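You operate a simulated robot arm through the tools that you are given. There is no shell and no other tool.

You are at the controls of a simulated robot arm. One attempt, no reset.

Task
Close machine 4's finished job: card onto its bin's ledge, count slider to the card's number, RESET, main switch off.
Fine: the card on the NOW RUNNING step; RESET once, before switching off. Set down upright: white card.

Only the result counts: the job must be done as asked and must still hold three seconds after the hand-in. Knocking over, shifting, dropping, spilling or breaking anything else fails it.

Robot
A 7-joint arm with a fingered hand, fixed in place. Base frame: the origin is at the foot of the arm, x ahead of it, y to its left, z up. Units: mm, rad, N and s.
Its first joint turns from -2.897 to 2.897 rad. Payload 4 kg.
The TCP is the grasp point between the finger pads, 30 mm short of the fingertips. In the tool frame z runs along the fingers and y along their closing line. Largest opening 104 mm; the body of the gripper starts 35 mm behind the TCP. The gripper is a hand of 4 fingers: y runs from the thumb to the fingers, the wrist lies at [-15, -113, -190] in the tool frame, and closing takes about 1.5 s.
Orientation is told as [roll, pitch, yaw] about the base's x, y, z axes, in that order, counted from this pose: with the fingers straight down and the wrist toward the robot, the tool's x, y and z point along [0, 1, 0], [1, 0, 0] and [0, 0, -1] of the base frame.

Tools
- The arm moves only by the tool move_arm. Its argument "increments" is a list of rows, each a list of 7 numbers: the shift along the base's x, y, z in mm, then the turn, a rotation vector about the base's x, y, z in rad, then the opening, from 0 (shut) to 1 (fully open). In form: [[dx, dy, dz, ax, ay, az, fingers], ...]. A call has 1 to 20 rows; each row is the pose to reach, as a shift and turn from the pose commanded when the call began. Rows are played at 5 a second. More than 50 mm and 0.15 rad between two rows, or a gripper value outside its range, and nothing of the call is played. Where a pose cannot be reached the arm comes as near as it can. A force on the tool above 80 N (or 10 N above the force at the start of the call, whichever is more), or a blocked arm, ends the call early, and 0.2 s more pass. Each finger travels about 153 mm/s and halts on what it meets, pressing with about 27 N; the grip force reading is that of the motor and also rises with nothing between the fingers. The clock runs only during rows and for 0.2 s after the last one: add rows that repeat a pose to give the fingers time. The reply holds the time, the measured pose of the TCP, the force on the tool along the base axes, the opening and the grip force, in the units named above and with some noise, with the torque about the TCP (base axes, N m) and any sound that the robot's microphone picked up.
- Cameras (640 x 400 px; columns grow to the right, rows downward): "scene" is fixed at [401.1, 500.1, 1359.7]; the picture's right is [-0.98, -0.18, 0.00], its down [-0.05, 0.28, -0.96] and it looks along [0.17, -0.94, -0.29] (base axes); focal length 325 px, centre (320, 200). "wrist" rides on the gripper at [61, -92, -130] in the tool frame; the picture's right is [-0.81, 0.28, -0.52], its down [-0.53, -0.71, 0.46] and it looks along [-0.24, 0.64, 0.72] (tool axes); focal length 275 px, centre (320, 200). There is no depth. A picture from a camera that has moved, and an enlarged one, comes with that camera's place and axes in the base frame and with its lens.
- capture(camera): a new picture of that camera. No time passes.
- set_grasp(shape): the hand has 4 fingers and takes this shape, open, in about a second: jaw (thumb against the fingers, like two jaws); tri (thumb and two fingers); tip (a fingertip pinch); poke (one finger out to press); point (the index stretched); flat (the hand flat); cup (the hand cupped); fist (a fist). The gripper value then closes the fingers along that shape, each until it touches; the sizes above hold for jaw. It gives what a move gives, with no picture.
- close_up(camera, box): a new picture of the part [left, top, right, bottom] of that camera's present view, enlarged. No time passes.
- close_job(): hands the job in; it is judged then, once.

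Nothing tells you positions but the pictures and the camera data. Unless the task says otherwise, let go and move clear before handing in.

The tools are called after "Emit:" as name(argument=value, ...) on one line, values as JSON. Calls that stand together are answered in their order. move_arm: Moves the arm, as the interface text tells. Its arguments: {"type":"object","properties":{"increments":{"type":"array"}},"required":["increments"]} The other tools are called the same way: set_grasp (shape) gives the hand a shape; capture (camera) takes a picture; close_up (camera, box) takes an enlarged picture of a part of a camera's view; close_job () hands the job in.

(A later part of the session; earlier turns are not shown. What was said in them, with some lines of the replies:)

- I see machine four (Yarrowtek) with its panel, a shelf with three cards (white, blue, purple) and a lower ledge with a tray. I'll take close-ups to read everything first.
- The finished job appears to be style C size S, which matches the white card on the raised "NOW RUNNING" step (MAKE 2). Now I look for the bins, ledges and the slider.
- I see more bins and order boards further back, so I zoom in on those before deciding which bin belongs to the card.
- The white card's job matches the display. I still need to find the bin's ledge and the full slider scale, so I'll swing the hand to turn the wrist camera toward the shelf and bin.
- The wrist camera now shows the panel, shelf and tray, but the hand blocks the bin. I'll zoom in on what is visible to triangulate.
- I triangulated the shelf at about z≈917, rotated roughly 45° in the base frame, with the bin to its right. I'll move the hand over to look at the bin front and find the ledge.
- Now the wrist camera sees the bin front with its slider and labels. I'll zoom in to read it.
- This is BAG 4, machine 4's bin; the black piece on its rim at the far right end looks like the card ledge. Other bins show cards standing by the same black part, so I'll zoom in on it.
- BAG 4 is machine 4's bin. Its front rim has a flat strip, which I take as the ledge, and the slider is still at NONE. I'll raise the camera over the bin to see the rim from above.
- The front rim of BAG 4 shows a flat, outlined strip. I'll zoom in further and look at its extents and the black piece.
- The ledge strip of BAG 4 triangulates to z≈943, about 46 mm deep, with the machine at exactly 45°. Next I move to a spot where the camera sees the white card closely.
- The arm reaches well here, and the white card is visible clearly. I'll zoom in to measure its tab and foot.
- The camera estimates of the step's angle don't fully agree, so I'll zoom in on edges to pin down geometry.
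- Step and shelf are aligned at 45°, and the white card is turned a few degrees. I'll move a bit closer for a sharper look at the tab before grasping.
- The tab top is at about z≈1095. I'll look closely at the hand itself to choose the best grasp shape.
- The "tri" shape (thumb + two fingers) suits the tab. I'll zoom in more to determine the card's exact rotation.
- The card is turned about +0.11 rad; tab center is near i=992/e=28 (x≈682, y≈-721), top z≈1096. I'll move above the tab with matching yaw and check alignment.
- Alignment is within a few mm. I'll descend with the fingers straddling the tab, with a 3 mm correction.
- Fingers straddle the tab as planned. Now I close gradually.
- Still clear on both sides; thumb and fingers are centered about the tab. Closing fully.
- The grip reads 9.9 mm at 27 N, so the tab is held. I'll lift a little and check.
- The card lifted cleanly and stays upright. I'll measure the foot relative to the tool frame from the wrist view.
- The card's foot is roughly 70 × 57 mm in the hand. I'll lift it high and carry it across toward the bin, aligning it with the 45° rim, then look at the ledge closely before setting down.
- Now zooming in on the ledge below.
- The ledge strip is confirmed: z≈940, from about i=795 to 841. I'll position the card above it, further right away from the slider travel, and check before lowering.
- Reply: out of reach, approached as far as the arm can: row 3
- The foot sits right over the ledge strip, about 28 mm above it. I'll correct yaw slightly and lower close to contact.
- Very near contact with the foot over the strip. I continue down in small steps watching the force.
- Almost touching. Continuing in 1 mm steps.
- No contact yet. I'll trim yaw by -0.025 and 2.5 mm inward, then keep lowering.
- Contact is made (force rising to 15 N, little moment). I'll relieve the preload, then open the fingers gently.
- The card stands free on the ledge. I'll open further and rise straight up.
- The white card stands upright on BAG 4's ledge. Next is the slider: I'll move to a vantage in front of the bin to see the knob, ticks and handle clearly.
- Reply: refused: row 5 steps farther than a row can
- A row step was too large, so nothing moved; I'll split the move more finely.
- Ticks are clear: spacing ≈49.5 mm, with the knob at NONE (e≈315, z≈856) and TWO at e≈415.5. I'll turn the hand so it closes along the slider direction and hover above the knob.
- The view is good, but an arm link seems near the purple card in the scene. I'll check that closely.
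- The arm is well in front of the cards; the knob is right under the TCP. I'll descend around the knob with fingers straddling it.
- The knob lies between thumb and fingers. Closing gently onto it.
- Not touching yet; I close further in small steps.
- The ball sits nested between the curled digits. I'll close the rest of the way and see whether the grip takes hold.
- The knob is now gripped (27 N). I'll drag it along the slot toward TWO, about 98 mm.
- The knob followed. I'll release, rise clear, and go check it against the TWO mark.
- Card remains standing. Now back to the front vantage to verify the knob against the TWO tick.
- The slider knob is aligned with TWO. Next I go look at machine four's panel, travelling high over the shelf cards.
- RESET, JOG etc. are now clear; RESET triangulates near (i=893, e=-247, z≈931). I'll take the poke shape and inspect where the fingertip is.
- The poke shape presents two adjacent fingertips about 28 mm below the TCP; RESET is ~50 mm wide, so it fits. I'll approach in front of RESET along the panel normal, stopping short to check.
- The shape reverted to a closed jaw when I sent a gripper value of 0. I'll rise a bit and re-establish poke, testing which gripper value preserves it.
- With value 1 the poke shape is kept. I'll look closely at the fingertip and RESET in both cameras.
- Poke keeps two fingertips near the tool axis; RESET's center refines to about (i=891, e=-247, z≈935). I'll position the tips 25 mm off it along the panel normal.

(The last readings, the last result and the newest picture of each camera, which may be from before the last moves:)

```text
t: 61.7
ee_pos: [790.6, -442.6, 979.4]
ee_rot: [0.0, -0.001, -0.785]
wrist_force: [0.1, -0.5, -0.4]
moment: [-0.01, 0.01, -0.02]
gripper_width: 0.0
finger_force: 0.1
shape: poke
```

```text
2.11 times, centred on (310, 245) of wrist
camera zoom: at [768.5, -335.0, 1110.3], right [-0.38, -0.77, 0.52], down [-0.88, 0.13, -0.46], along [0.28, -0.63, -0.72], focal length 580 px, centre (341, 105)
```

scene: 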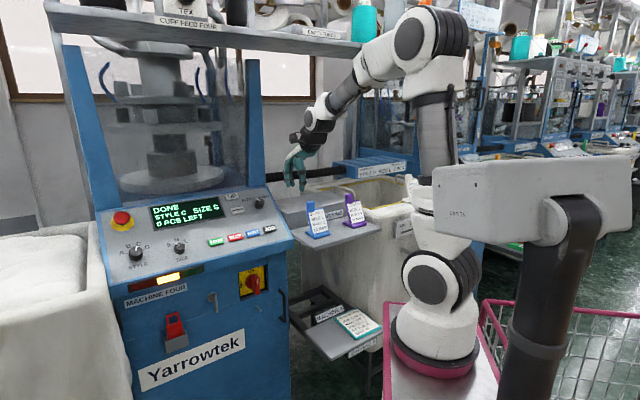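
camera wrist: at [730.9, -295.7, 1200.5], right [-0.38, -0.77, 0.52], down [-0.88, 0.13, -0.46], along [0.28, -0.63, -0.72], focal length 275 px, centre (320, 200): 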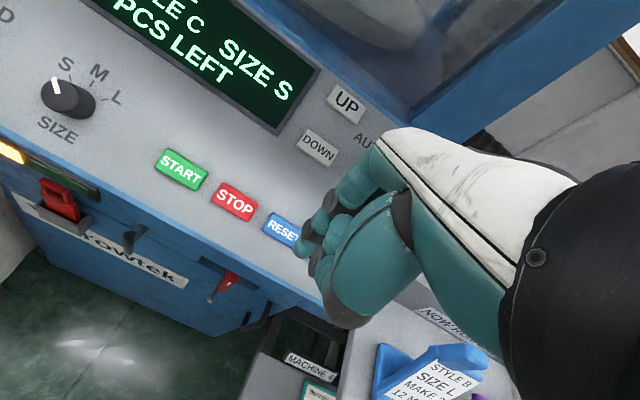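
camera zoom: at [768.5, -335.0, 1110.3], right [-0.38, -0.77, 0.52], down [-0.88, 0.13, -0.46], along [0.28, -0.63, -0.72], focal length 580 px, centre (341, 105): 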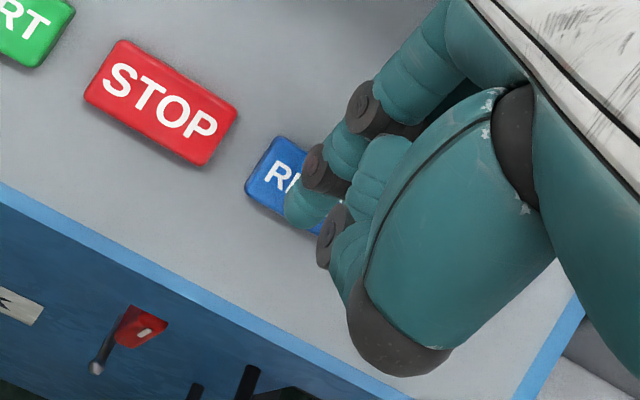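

Tips line up over RESET. I'll shift 4 mm toward JOG to center, and approach along the normal to just before contact.

Emit:
move_arm(increments=[[-1.4, -4.2, -3, 0, 0, 0, 1], [0.7, -6.4, -6, 0, 0, 0, 1], [2.6, -8.3, -9.2, 0, 0, 0, 1], [4.5, -10.1, -12.3, 0, 0, 0, 1], [5.4, -11, -13.8, 0, 0, 0, 1], [5.4, -11, -13.8, 0, 0, 0, 1]])

Emit:
close_up(camera="scene", box=[225, 190, 295, 250])

Emit:
close_up(camera="wrist", box=[220, 150, 400, 340])

```text
t: 63.1
ee_pos: [796.1, -453.9, 965.6]
ee_rot: [-0.001, 0.001, -0.784]
wrist_force: [-1.8, 0.2, 1.9]
moment: [-0.02, 0.02, -0.05]
gripper_width: 0.2
finger_force: 0.0
shape: poke
heard: click
```

```text
6.67 times, centred on (260, 220) of scene
camera zoom: at [401.1, 500.1, 1359.7], right [-0.98, -0.18, 0.0], down [-0.05, 0.28, -0.96], along [0.17, -0.94, -0.29], focal length 2169 px, centre (720, 67)
```

zoom: 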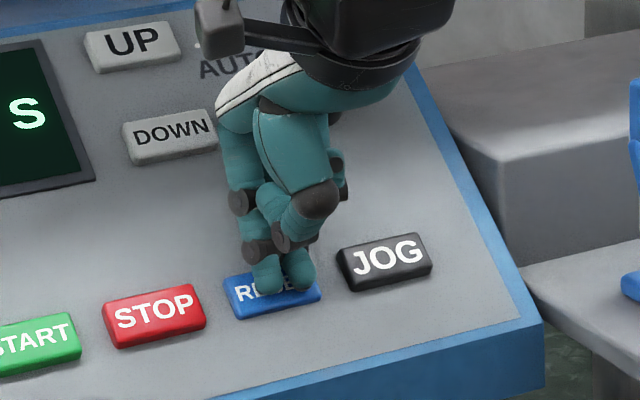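

```text
2.11 times, centred on (310, 245) of wrist
camera zoom: at [774.3, -346.0, 1096.8], right [-0.38, -0.77, 0.52], down [-0.88, 0.13, -0.46], along [0.28, -0.63, -0.72], focal length 580 px, centre (341, 105)
```

zoom: 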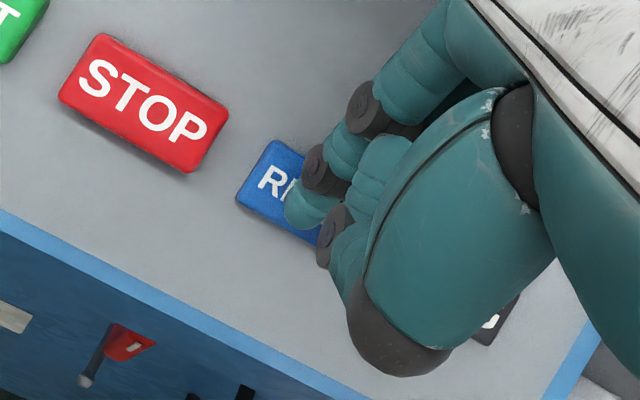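

A click was heard as the tips touched RESET. I'll check the display before retreating.

Emit:
close_up(camera="scene", box=[130, 185, 290, 285])

Emit:
capture(camera="scene")

```text
4.00 times, centred on (210, 235) of scene
camera zoom: at [401.1, 500.1, 1359.7], right [-0.98, -0.18, 0.0], down [-0.05, 0.28, -0.96], along [0.17, -0.94, -0.29], focal length 1302 px, centre (760, 60)
```

zoom: 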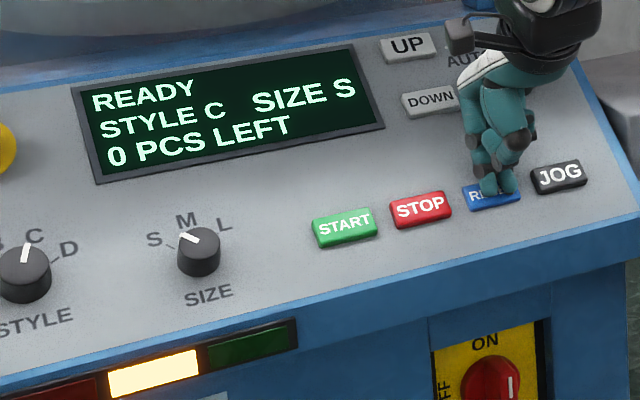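

```text
taken
```

scene: 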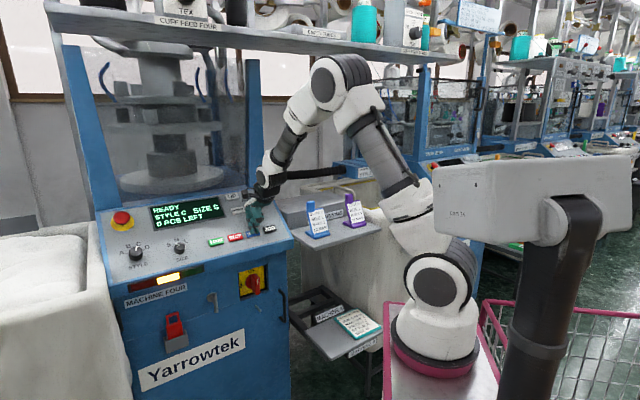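

The display changed from DONE to READY, so RESET registered once. I retreat straight off along the normal.

Emit:
move_arm(increments=[[-4.5, 4.5, 7.7, 0, 0, 0, 1], [-13.6, 13.6, 23, 0, 0, 0, 1], [-25, 25, 45, 0, 0, 0, 1], [-40, 40, 75, 0, 0, 0, 1], [-60, 60, 90, 0, 0, 0, 1], [-60, 60, 90, 0, 0, 0, 1]])

Emit:
close_up(camera="scene", box=[130, 185, 290, 285])

Emit:
close_up(camera="scene", box=[225, 255, 289, 305])

Emit:
capture(camera="wrist")

```text
t: 64.5
ee_pos: [735.8, -393.9, 1056.1]
ee_rot: [0.001, -0.001, -0.786]
wrist_force: [-0.1, -0.4, 1.0]
moment: [0.0, 0.01, -0.02]
gripper_width: 0.0
finger_force: 0.0
shape: poke
```

```text
4.00 times, centred on (210, 235) of scene
camera zoom: at [401.1, 500.1, 1359.7], right [-0.98, -0.18, 0.0], down [-0.05, 0.28, -0.96], along [0.17, -0.94, -0.29], focal length 1302 px, centre (760, 60)
```

zoom: 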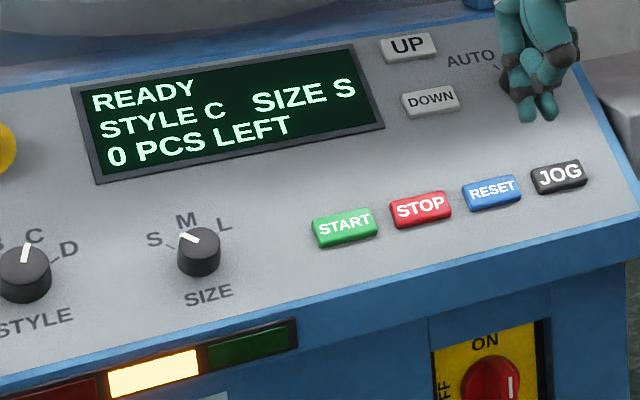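

```text
8.00 times, centred on (257, 280) of scene
camera zoom: at [401.1, 500.1, 1359.7], right [-0.98, -0.18, 0.0], down [-0.05, 0.28, -0.96], along [0.17, -0.94, -0.29], focal length 2603 px, centre (824, -440)
```

zoom: 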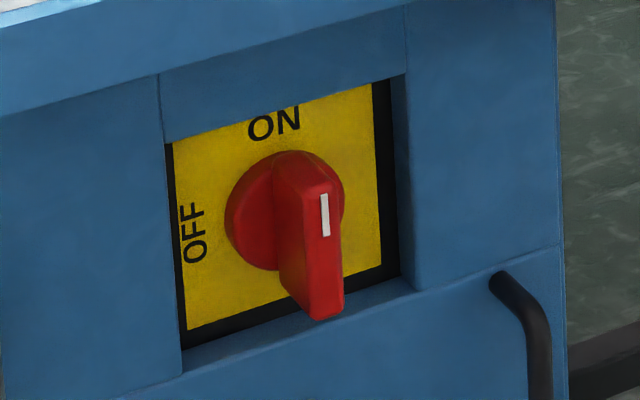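

```text
taken
camera wrist: at [713.4, -285.3, 1187.2], right [-0.38, -0.77, 0.52], down [-0.88, 0.13, -0.46], along [0.28, -0.63, -0.72], focal length 275 px, centre (320, 200)
```

wrist: 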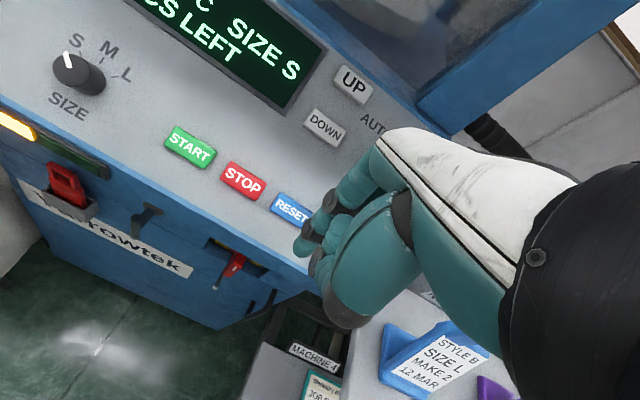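

RESET is released and READY persists. Now the main switch: a red fin handle at ON (upright), recessed below the panel. I'll zoom in to measure it.

Emit:
close_up(camera="wrist", box=[150, 180, 310, 330])

Emit:
close_up(camera="scene", box=[200, 230, 300, 320])

```text
2.67 times, centred on (230, 255) of wrist
camera zoom: at [713.4, -285.3, 1187.2], right [-0.38, -0.77, 0.52], down [-0.88, 0.13, -0.46], along [0.28, -0.63, -0.72], focal length 734 px, centre (560, 53)
```

zoom: 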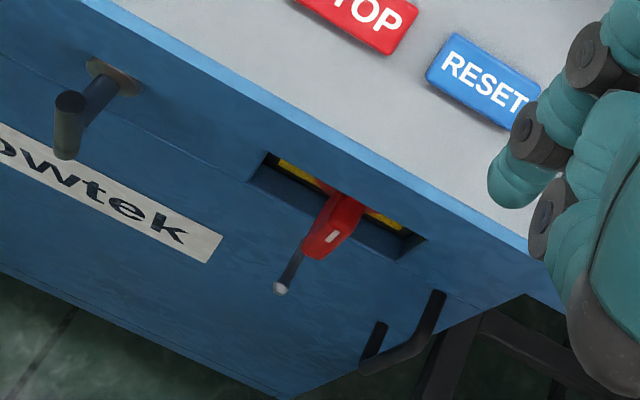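

```text
4.44 times, centred on (250, 275) of scene
camera zoom: at [401.1, 500.1, 1359.7], right [-0.98, -0.18, 0.0], down [-0.05, 0.28, -0.96], along [0.17, -0.94, -0.29], focal length 1446 px, centre (631, -133)
```

zoom: 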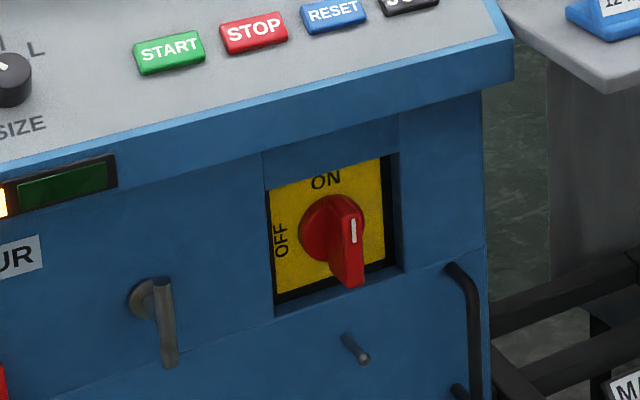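

The switch sits on a slanted recessed face under the panel lip, so I need a frontal look. I'll back off and tilt the hand 45° so the wrist camera faces the switch.

Emit:
move_arm(increments=[[-26, 17, -20, 0, 0, 0, 1], [-52, 33, -40, 0, 0, 0, 1], [-78, 50, -62, 0, 0, 0, 1], [-104, 67, -84, 0, 0, 0, 1], [-128, 82.7, -106, 0, 0, 0, 1], [-121.7, 72.8, -139, -0.093, -0.093, 0, 1], [-115.3, 63, -172, -0.185, -0.185, 0, 1], [-109, 53, -205, -0.278, -0.278, 0, 1], [-102.6, 43, -238, -0.37, -0.37, 0, 1], [-96.3, 33.3, -271, -0.463, -0.463, 0, 1], [-92, 22.6, -303, -0.555, -0.555, 0, 1], [-92, 22.6, -303, -0.555, -0.555, 0, 1]])

Emit:
capture(camera="wrist")

Emit:
capture(camera="scene")

```text
t: 67.1
ee_pos: [645.9, -371.1, 752.5]
ee_rot: [0.001, -0.787, -0.785]
wrist_force: [-0.1, -0.3, 0.2]
moment: [0.01, 0.03, 0.0]
gripper_width: 0.2
finger_force: 0.0
shape: poke
out of reach, approached as far as the arm can: row 5, 6, 7, 8, 9, 10
```

```text
taken
camera wrist: at [576.3, -216.8, 780.3], right [-0.69, -0.45, 0.56], down [-0.51, -0.25, -0.83], along [0.51, -0.86, -0.06], focal length 275 px, centre (320, 200)
```

wrist: 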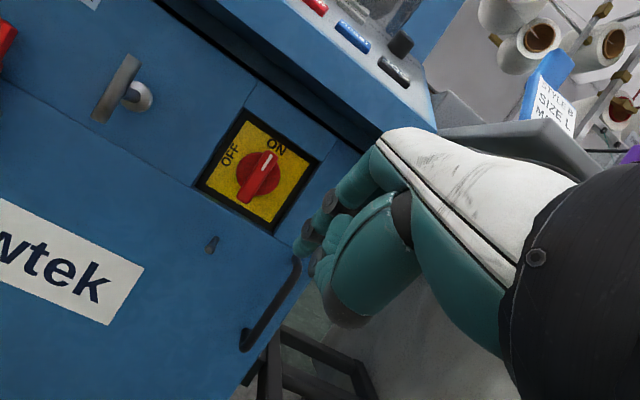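

```text
taken
```

scene: 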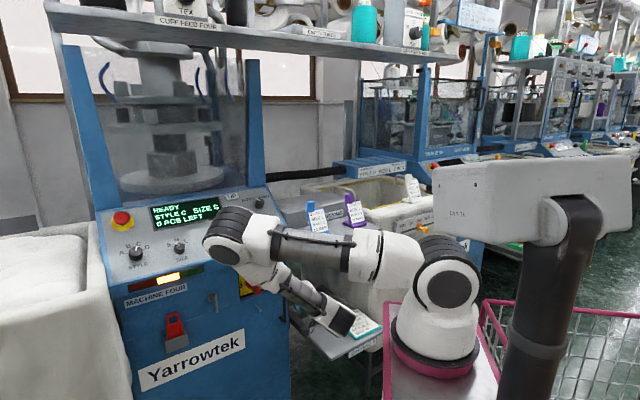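

The arm took an unusual elbow-forward posture near the machine. I'll inspect for any contact or near-contact.

Emit:
close_up(camera="scene", box=[190, 190, 410, 370])

Emit:
close_up(camera="scene", box=[290, 280, 390, 370])

Emit:
close_up(camera="wrist", box=[180, 90, 340, 270])

```text
2.22 times, centred on (300, 280) of scene
camera zoom: at [401.1, 500.1, 1359.7], right [-0.98, -0.18, 0.0], down [-0.05, 0.28, -0.96], along [0.17, -0.94, -0.29], focal length 723 px, centre (364, 22)
```

zoom: 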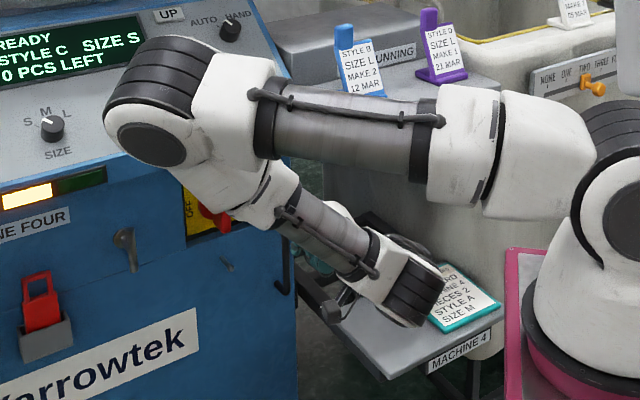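

```text
4.44 times, centred on (340, 325) of scene
camera zoom: at [401.1, 500.1, 1359.7], right [-0.98, -0.18, 0.0], down [-0.05, 0.28, -0.96], along [0.17, -0.94, -0.29], focal length 1446 px, centre (231, -356)
```

zoom: 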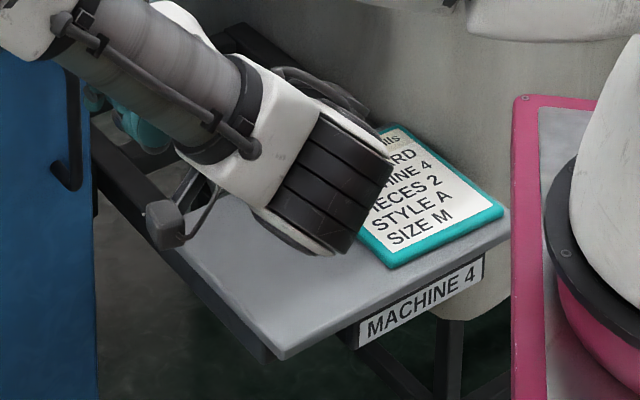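

```text
2.22 times, centred on (260, 180) of wrist
camera zoom: at [576.3, -216.8, 780.3], right [-0.69, -0.45, 0.56], down [-0.51, -0.25, -0.83], along [0.51, -0.86, -0.06], focal length 612 px, centre (453, 244)
```

zoom: 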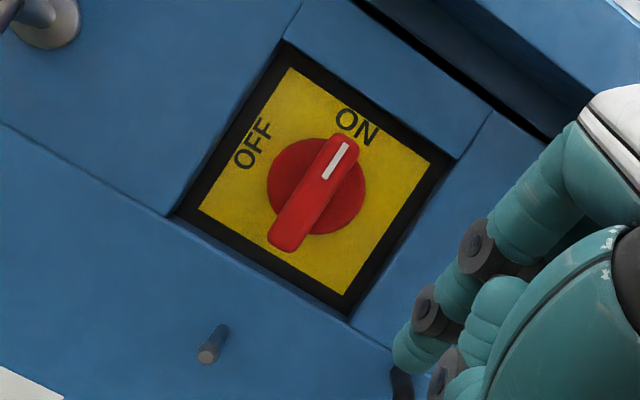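

No contact occurred: the wrist is well in front of the tray and the job card is undisturbed. The switch axis triangulates to e≈-250, z≈745, fin outer face at i≈870. I'll pitch the finger further forward and stop short of the switch.

Emit:
move_arm(increments=[[11, -6, 2, -0.09, -0.09, 0, 1], [23, -12, 4, -0.18, -0.18, 0, 1], [34, -17, 6, -0.27, -0.27, 0, 1], [46, -23, 8, -0.36, -0.36, 0, 1], [57, -29, 9, -0.44, -0.44, 0, 1], [67.7, -34.1, 10, -0.495, -0.495, 0, 1], [67.7, -34.1, 10, -0.495, -0.495, 0, 1]])

Emit:
capture(camera="wrist")

Emit:
capture(camera="scene")

Emit:
close_up(camera="scene", box=[200, 220, 340, 340])

```text
t: 68.7
ee_pos: [712.2, -406.0, 763.8]
ee_rot: [-0.008, -1.485, -0.778]
wrist_force: [0.7, 0.2, 0.3]
moment: [-0.01, -0.01, -0.02]
gripper_width: 0.1
finger_force: 0.0
shape: poke
```

```text
taken
camera wrist: at [657.6, -265.0, 683.0], right [-0.92, -0.23, 0.32], down [-0.1, -0.66, -0.75], along [0.38, -0.72, 0.58], focal length 275 px, centre (320, 200)
```

wrist: 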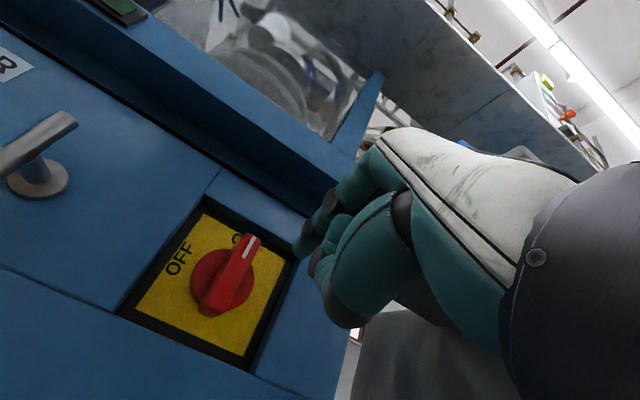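

```text
taken
```

scene: 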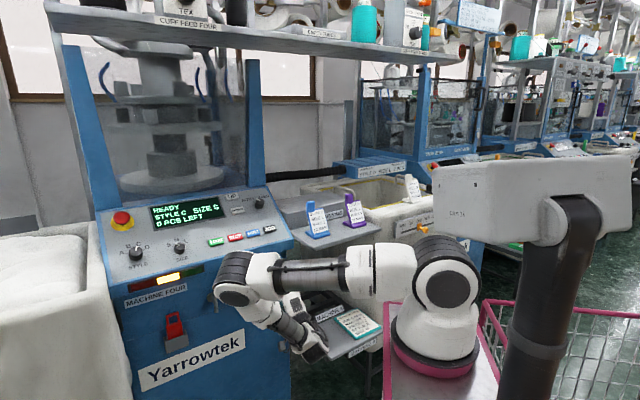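

```text
3.33 times, centred on (270, 280) of scene
camera zoom: at [401.1, 500.1, 1359.7], right [-0.98, -0.18, 0.0], down [-0.05, 0.28, -0.96], along [0.17, -0.94, -0.29], focal length 1085 px, centre (487, -67)
```

zoom: 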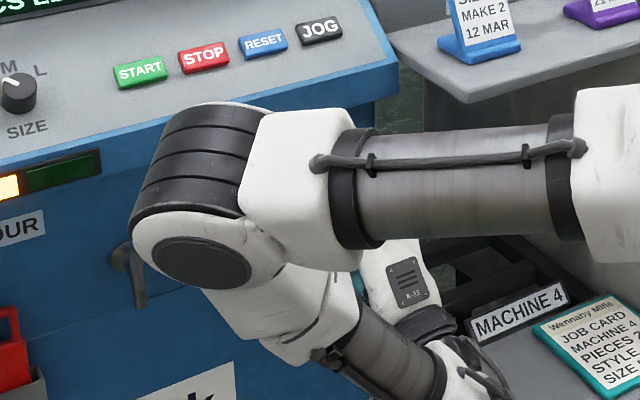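

The finger now points at the switch face. I'll advance 45 mm toward it, to the right of the fin, and check clearance.

Emit:
move_arm(increments=[[11, -11, 0, 0, 0, 0, 1], [22, -22, 0, 0, 0, 0, 1], [32, -32, 0, 0, 0, 0, 1], [32, -32, 0, 0, 0, 0, 1]])

Emit:
capture(camera="wrist")

Emit:
close_up(camera="wrist", box=[200, 160, 380, 340])

```text
t: 69.7
ee_pos: [743.8, -437.1, 763.0]
ee_rot: [-0.002, -1.485, -0.783]
wrist_force: [0.4, 0.3, -0.3]
moment: [-0.02, 0.0, -0.02]
gripper_width: 0.0
finger_force: 0.1
shape: poke
```

```text
taken
camera wrist: at [689.9, -296.5, 682.8], right [-0.92, -0.23, 0.32], down [-0.1, -0.65, -0.75], along [0.38, -0.72, 0.58], focal length 275 px, centre (320, 200)
```

wrist: 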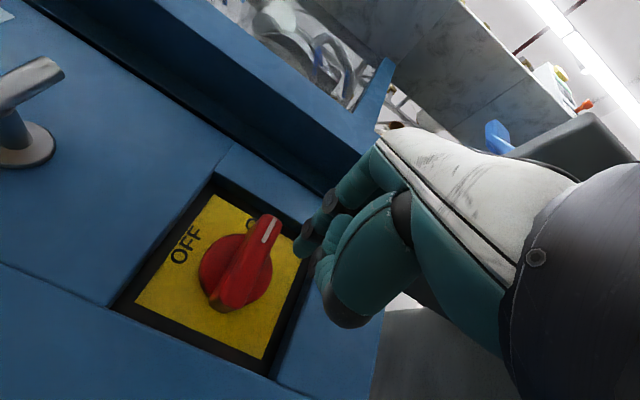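

```text
2.22 times, centred on (290, 250) of wrist
camera zoom: at [689.9, -296.5, 682.8], right [-0.92, -0.23, 0.32], down [-0.1, -0.65, -0.75], along [0.38, -0.72, 0.58], focal length 612 px, centre (387, 89)
```

zoom: 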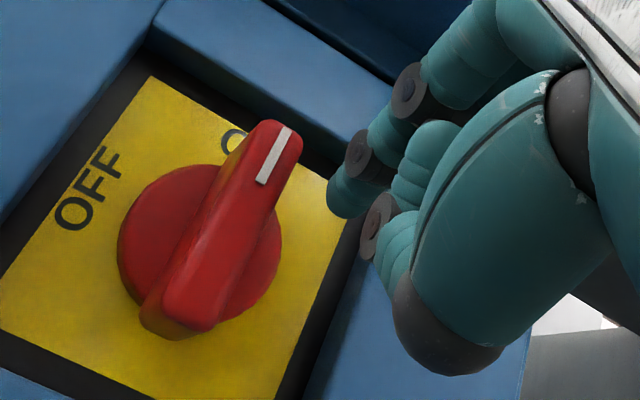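

Clear view: the fingertip is right of the fin's upper half. I advance the last 20 mm so the tip overlaps the fin's depth.

Emit:
move_arm(increments=[[5, -5, 0, 0, 0, 0, 1], [10, -10, 0, 0, 0, 0, 1], [14.1, -14.1, 0, 0, 0, 0, 1], [14.1, -14.1, 0, 0, 0, 0, 1]])

Emit:
close_up(camera="wrist", box=[200, 160, 380, 340])

```text
t: 70.7
ee_pos: [758.5, -452.3, 764.0]
ee_rot: [-0.005, -1.485, -0.779]
wrist_force: [0.1, 1.0, 0.9]
moment: [0.03, 0.01, -0.03]
gripper_width: 0.0
finger_force: 0.1
shape: poke
```

```text
2.22 times, centred on (290, 250) of wrist
camera zoom: at [703.7, -310.8, 683.1], right [-0.92, -0.23, 0.32], down [-0.1, -0.65, -0.75], along [0.38, -0.72, 0.58], focal length 612 px, centre (387, 89)
```

zoom: 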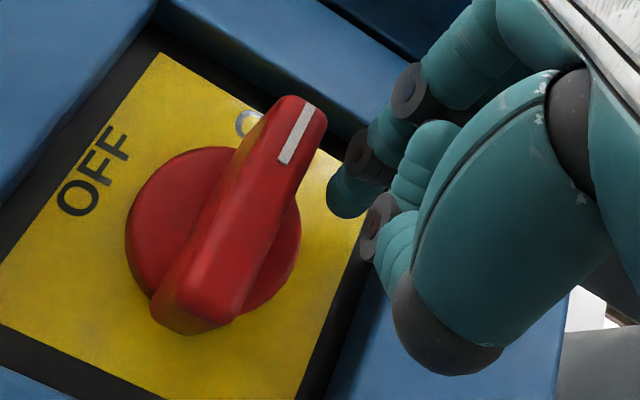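

Now I push the fin's top leftwards (toward OFF), first 16 mm, watching force.

Emit:
move_arm(increments=[[2.8, 2.8, 0, 0, 0, 0, 1], [5.7, 5.7, 0, 0, 0, 0, 1], [8.5, 8.5, 0.5, 0, 0, 0, 1], [11.3, 11.3, 1, 0, 0, 0, 1], [11.3, 11.3, 1, 0, 0, 0, 1]])

Emit:
close_up(camera="wrist", box=[200, 160, 380, 340])

```text
t: 71.9
ee_pos: [770.0, -441.5, 765.2]
ee_rot: [-0.006, -1.485, -0.78]
wrist_force: [-4.1, -4.4, 1.7]
moment: [0.03, -0.05, -0.15]
gripper_width: 0.0
finger_force: 0.1
shape: poke
```

```text
2.22 times, centred on (290, 250) of wrist
camera zoom: at [714.8, -300.0, 684.5], right [-0.92, -0.22, 0.32], down [-0.1, -0.65, -0.75], along [0.38, -0.72, 0.58], focal length 612 px, centre (387, 89)
```

zoom: 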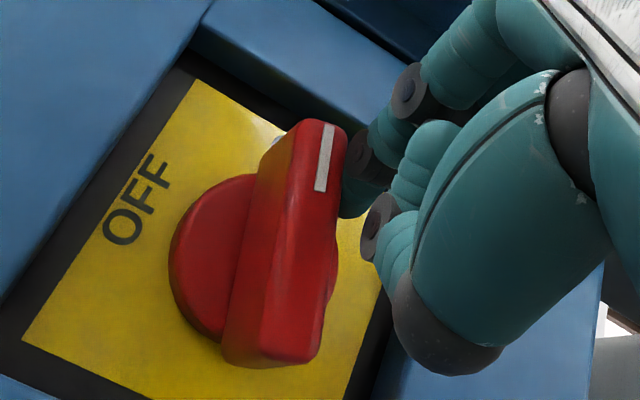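

The fin is turning with only ~6 N. Continuing the push.

Emit:
move_arm(increments=[[2.8, 2.8, 0.5, 0, 0, 0, 1], [5.7, 5.7, 1, 0, 0, 0, 1], [8.5, 8.5, 1, 0, 0, 0, 1], [8.5, 8.5, 1, 0, 0, 0, 1]])

Emit:
close_up(camera="wrist", box=[200, 160, 380, 340])

```text
t: 72.9
ee_pos: [777.4, -431.6, 765.5]
ee_rot: [-0.002, -1.486, -0.782]
wrist_force: [1.4, 0.7, 0.4]
moment: [0.01, 0.02, 0.0]
gripper_width: 0.0
finger_force: 0.1
shape: poke
```

```text
2.22 times, centred on (290, 250) of wrist
camera zoom: at [723.6, -290.9, 684.8], right [-0.92, -0.23, 0.32], down [-0.1, -0.65, -0.75], along [0.38, -0.72, 0.58], focal length 612 px, centre (387, 89)
```

zoom: 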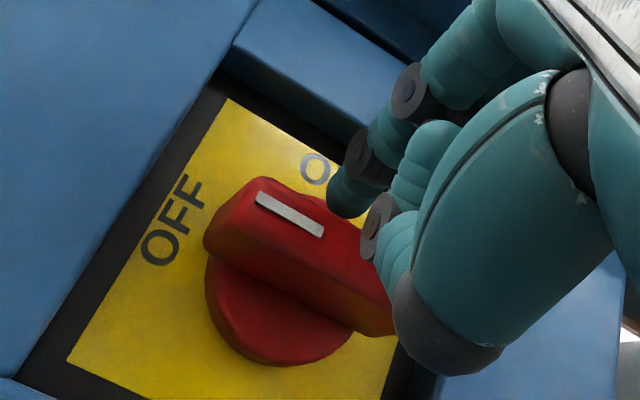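

The fin has snapped over to point at OFF and the force dropped to zero. I'll retreat straight back and check the display.

Emit:
move_arm(increments=[[-7, 7, 1, 0, 0, 0, 1], [-18, 18, 2, 0, 0, 0, 1], [-35, 35, 2, 0, 0, 0, 1], [-55, 55, 2, 0, 0, 0, 1], [-80, 80, 2, 0, 0, 0, 1], [-80, 80, 2, 0, 0, 0, 1]])

Emit:
capture(camera="wrist")

Emit:
capture(camera="scene")

```text
t: 74.3
ee_pos: [695.4, -352.8, 768.9]
ee_rot: [-0.007, -1.486, -0.778]
wrist_force: [0.2, 0.5, 0.1]
moment: [-0.04, -0.02, 0.01]
gripper_width: 0.0
finger_force: 0.0
shape: poke
```

```text
taken
camera wrist: at [642.4, -211.1, 686.9], right [-0.92, -0.23, 0.32], down [-0.1, -0.65, -0.75], along [0.38, -0.72, 0.58], focal length 275 px, centre (320, 200)
```

wrist: 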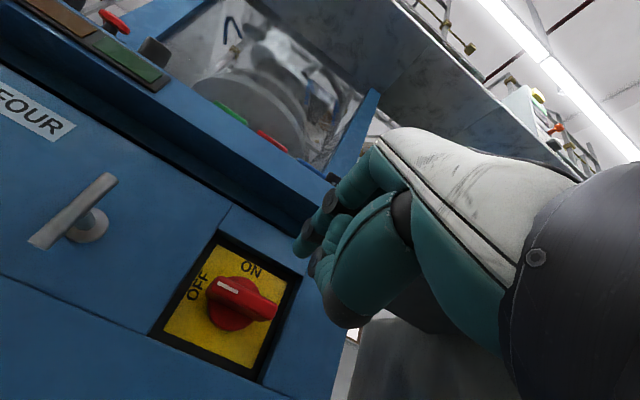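

```text
taken
```

scene: 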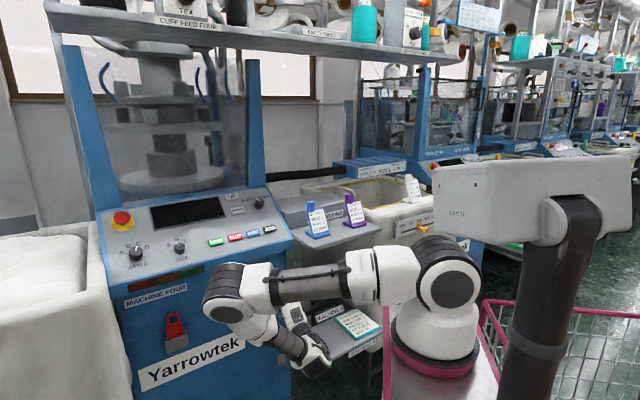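

The display and lamps are dark: machine 4 is off with the switch at OFF. I'll verify card, slider and everything else.

Emit:
close_up(camera="scene", box=[290, 160, 450, 260])

Emit:
close_up(camera="scene", box=[390, 165, 440, 240])

Emit:
close_up(camera="scene", box=[270, 280, 400, 380])

Emit:
close_up(camera="scene", box=[90, 180, 290, 305])

Emit:
close_up(camera="wrist", box=[150, 220, 310, 380])

```text
4.00 times, centred on (370, 210) of scene
camera zoom: at [401.1, 500.1, 1359.7], right [-0.98, -0.18, 0.0], down [-0.05, 0.28, -0.96], along [0.17, -0.94, -0.29], focal length 1302 px, centre (120, 160)
```

zoom: 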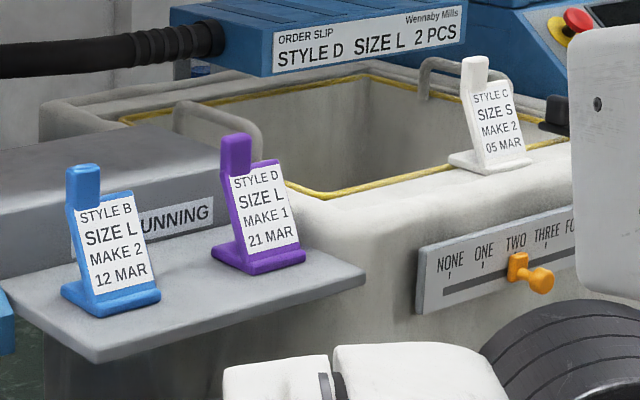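

```text
5.33 times, centred on (415, 202) of scene
camera zoom: at [401.1, 500.1, 1359.7], right [-0.98, -0.18, 0.0], down [-0.05, 0.28, -0.96], along [0.17, -0.94, -0.29], focal length 1735 px, centre (-187, 187)
```

zoom: 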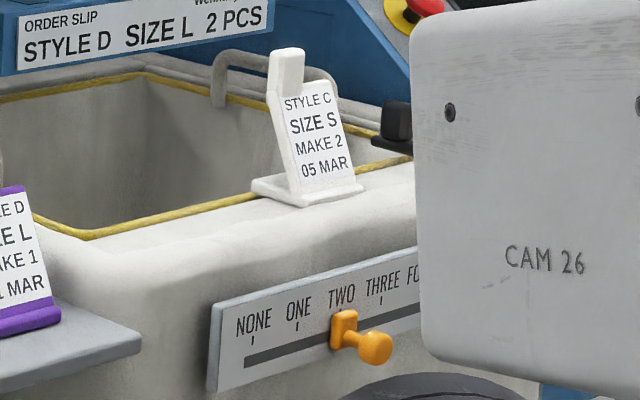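

```text
4.00 times, centred on (335, 330) of scene
camera zoom: at [401.1, 500.1, 1359.7], right [-0.98, -0.18, 0.0], down [-0.05, 0.28, -0.96], along [0.17, -0.94, -0.29], focal length 1302 px, centre (260, -320)
```

zoom: 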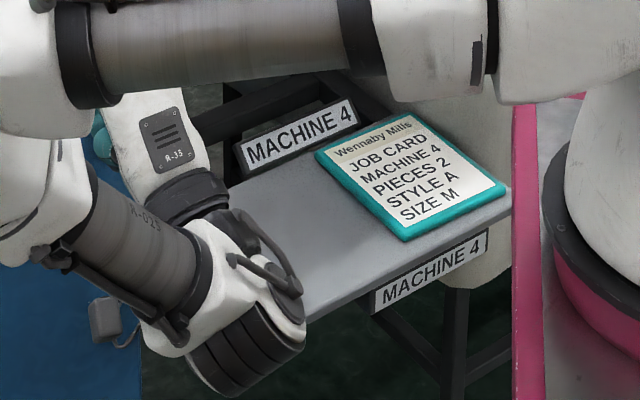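

```text
3.20 times, centred on (190, 242) of scene
camera zoom: at [401.1, 500.1, 1359.7], right [-0.98, -0.18, 0.0], down [-0.05, 0.28, -0.96], along [0.17, -0.94, -0.29], focal length 1041 px, centre (736, 64)
```

zoom: 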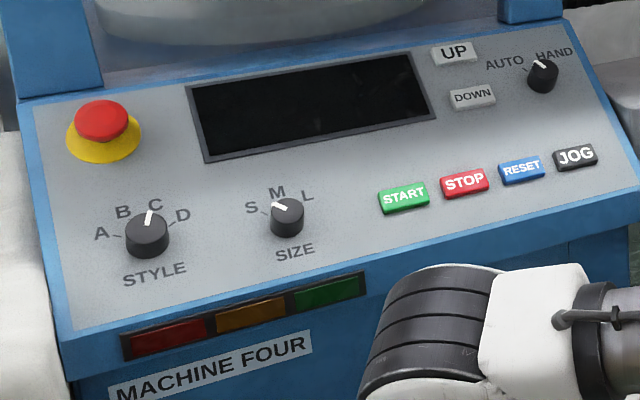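

```text
2.50 times, centred on (230, 300) of wrist
camera zoom: at [642.4, -211.1, 686.9], right [-0.92, -0.23, 0.32], down [-0.1, -0.65, -0.75], along [0.38, -0.72, 0.58], focal length 688 px, centre (545, -50)
```

zoom: 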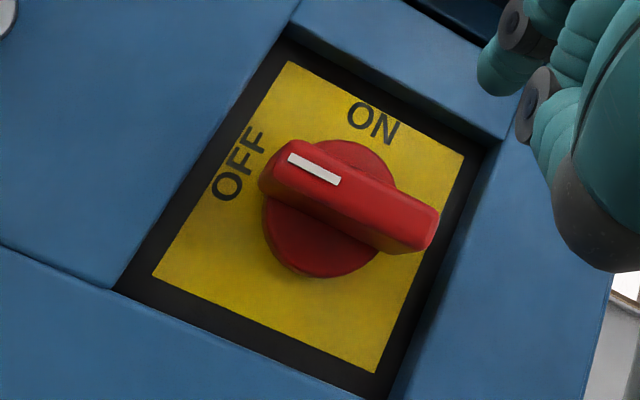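

Everything checks out. The white card is upright on BAG 4's ledge and the slider is on TWO. RESET registered once, the main switch points at OFF with the display dark, and the other cards and the job card are unmoved. The hand is clear, so I'm handing in.

Emit:
close_job()

```text
The job is handed in.
```

Machine 4's finished job is closed and handed in; I don't have the judging result. These are the states I last saw on camera:

- **Card:** the white card (style C, size S, make 2) stands upright on the front ledge of BAG 4, which I took to be machine 4's bin. The flat part of the ledge is about 46 mm deep and the card's foot about 60 mm. The foot overhangs the inner edge a little, but the card stayed steady after I let go.
- **Count slider:** moved from NONE to TWO, the number on the card.
- **RESET:** pressed once. One click was heard and the display changed from DONE to READY.
- **Main switch:** turned to OFF after the reset; the display and lamps went dark.

The blue and purple cards and the job card on the tray look unmoved, and the hand was clear of everything at hand-in.
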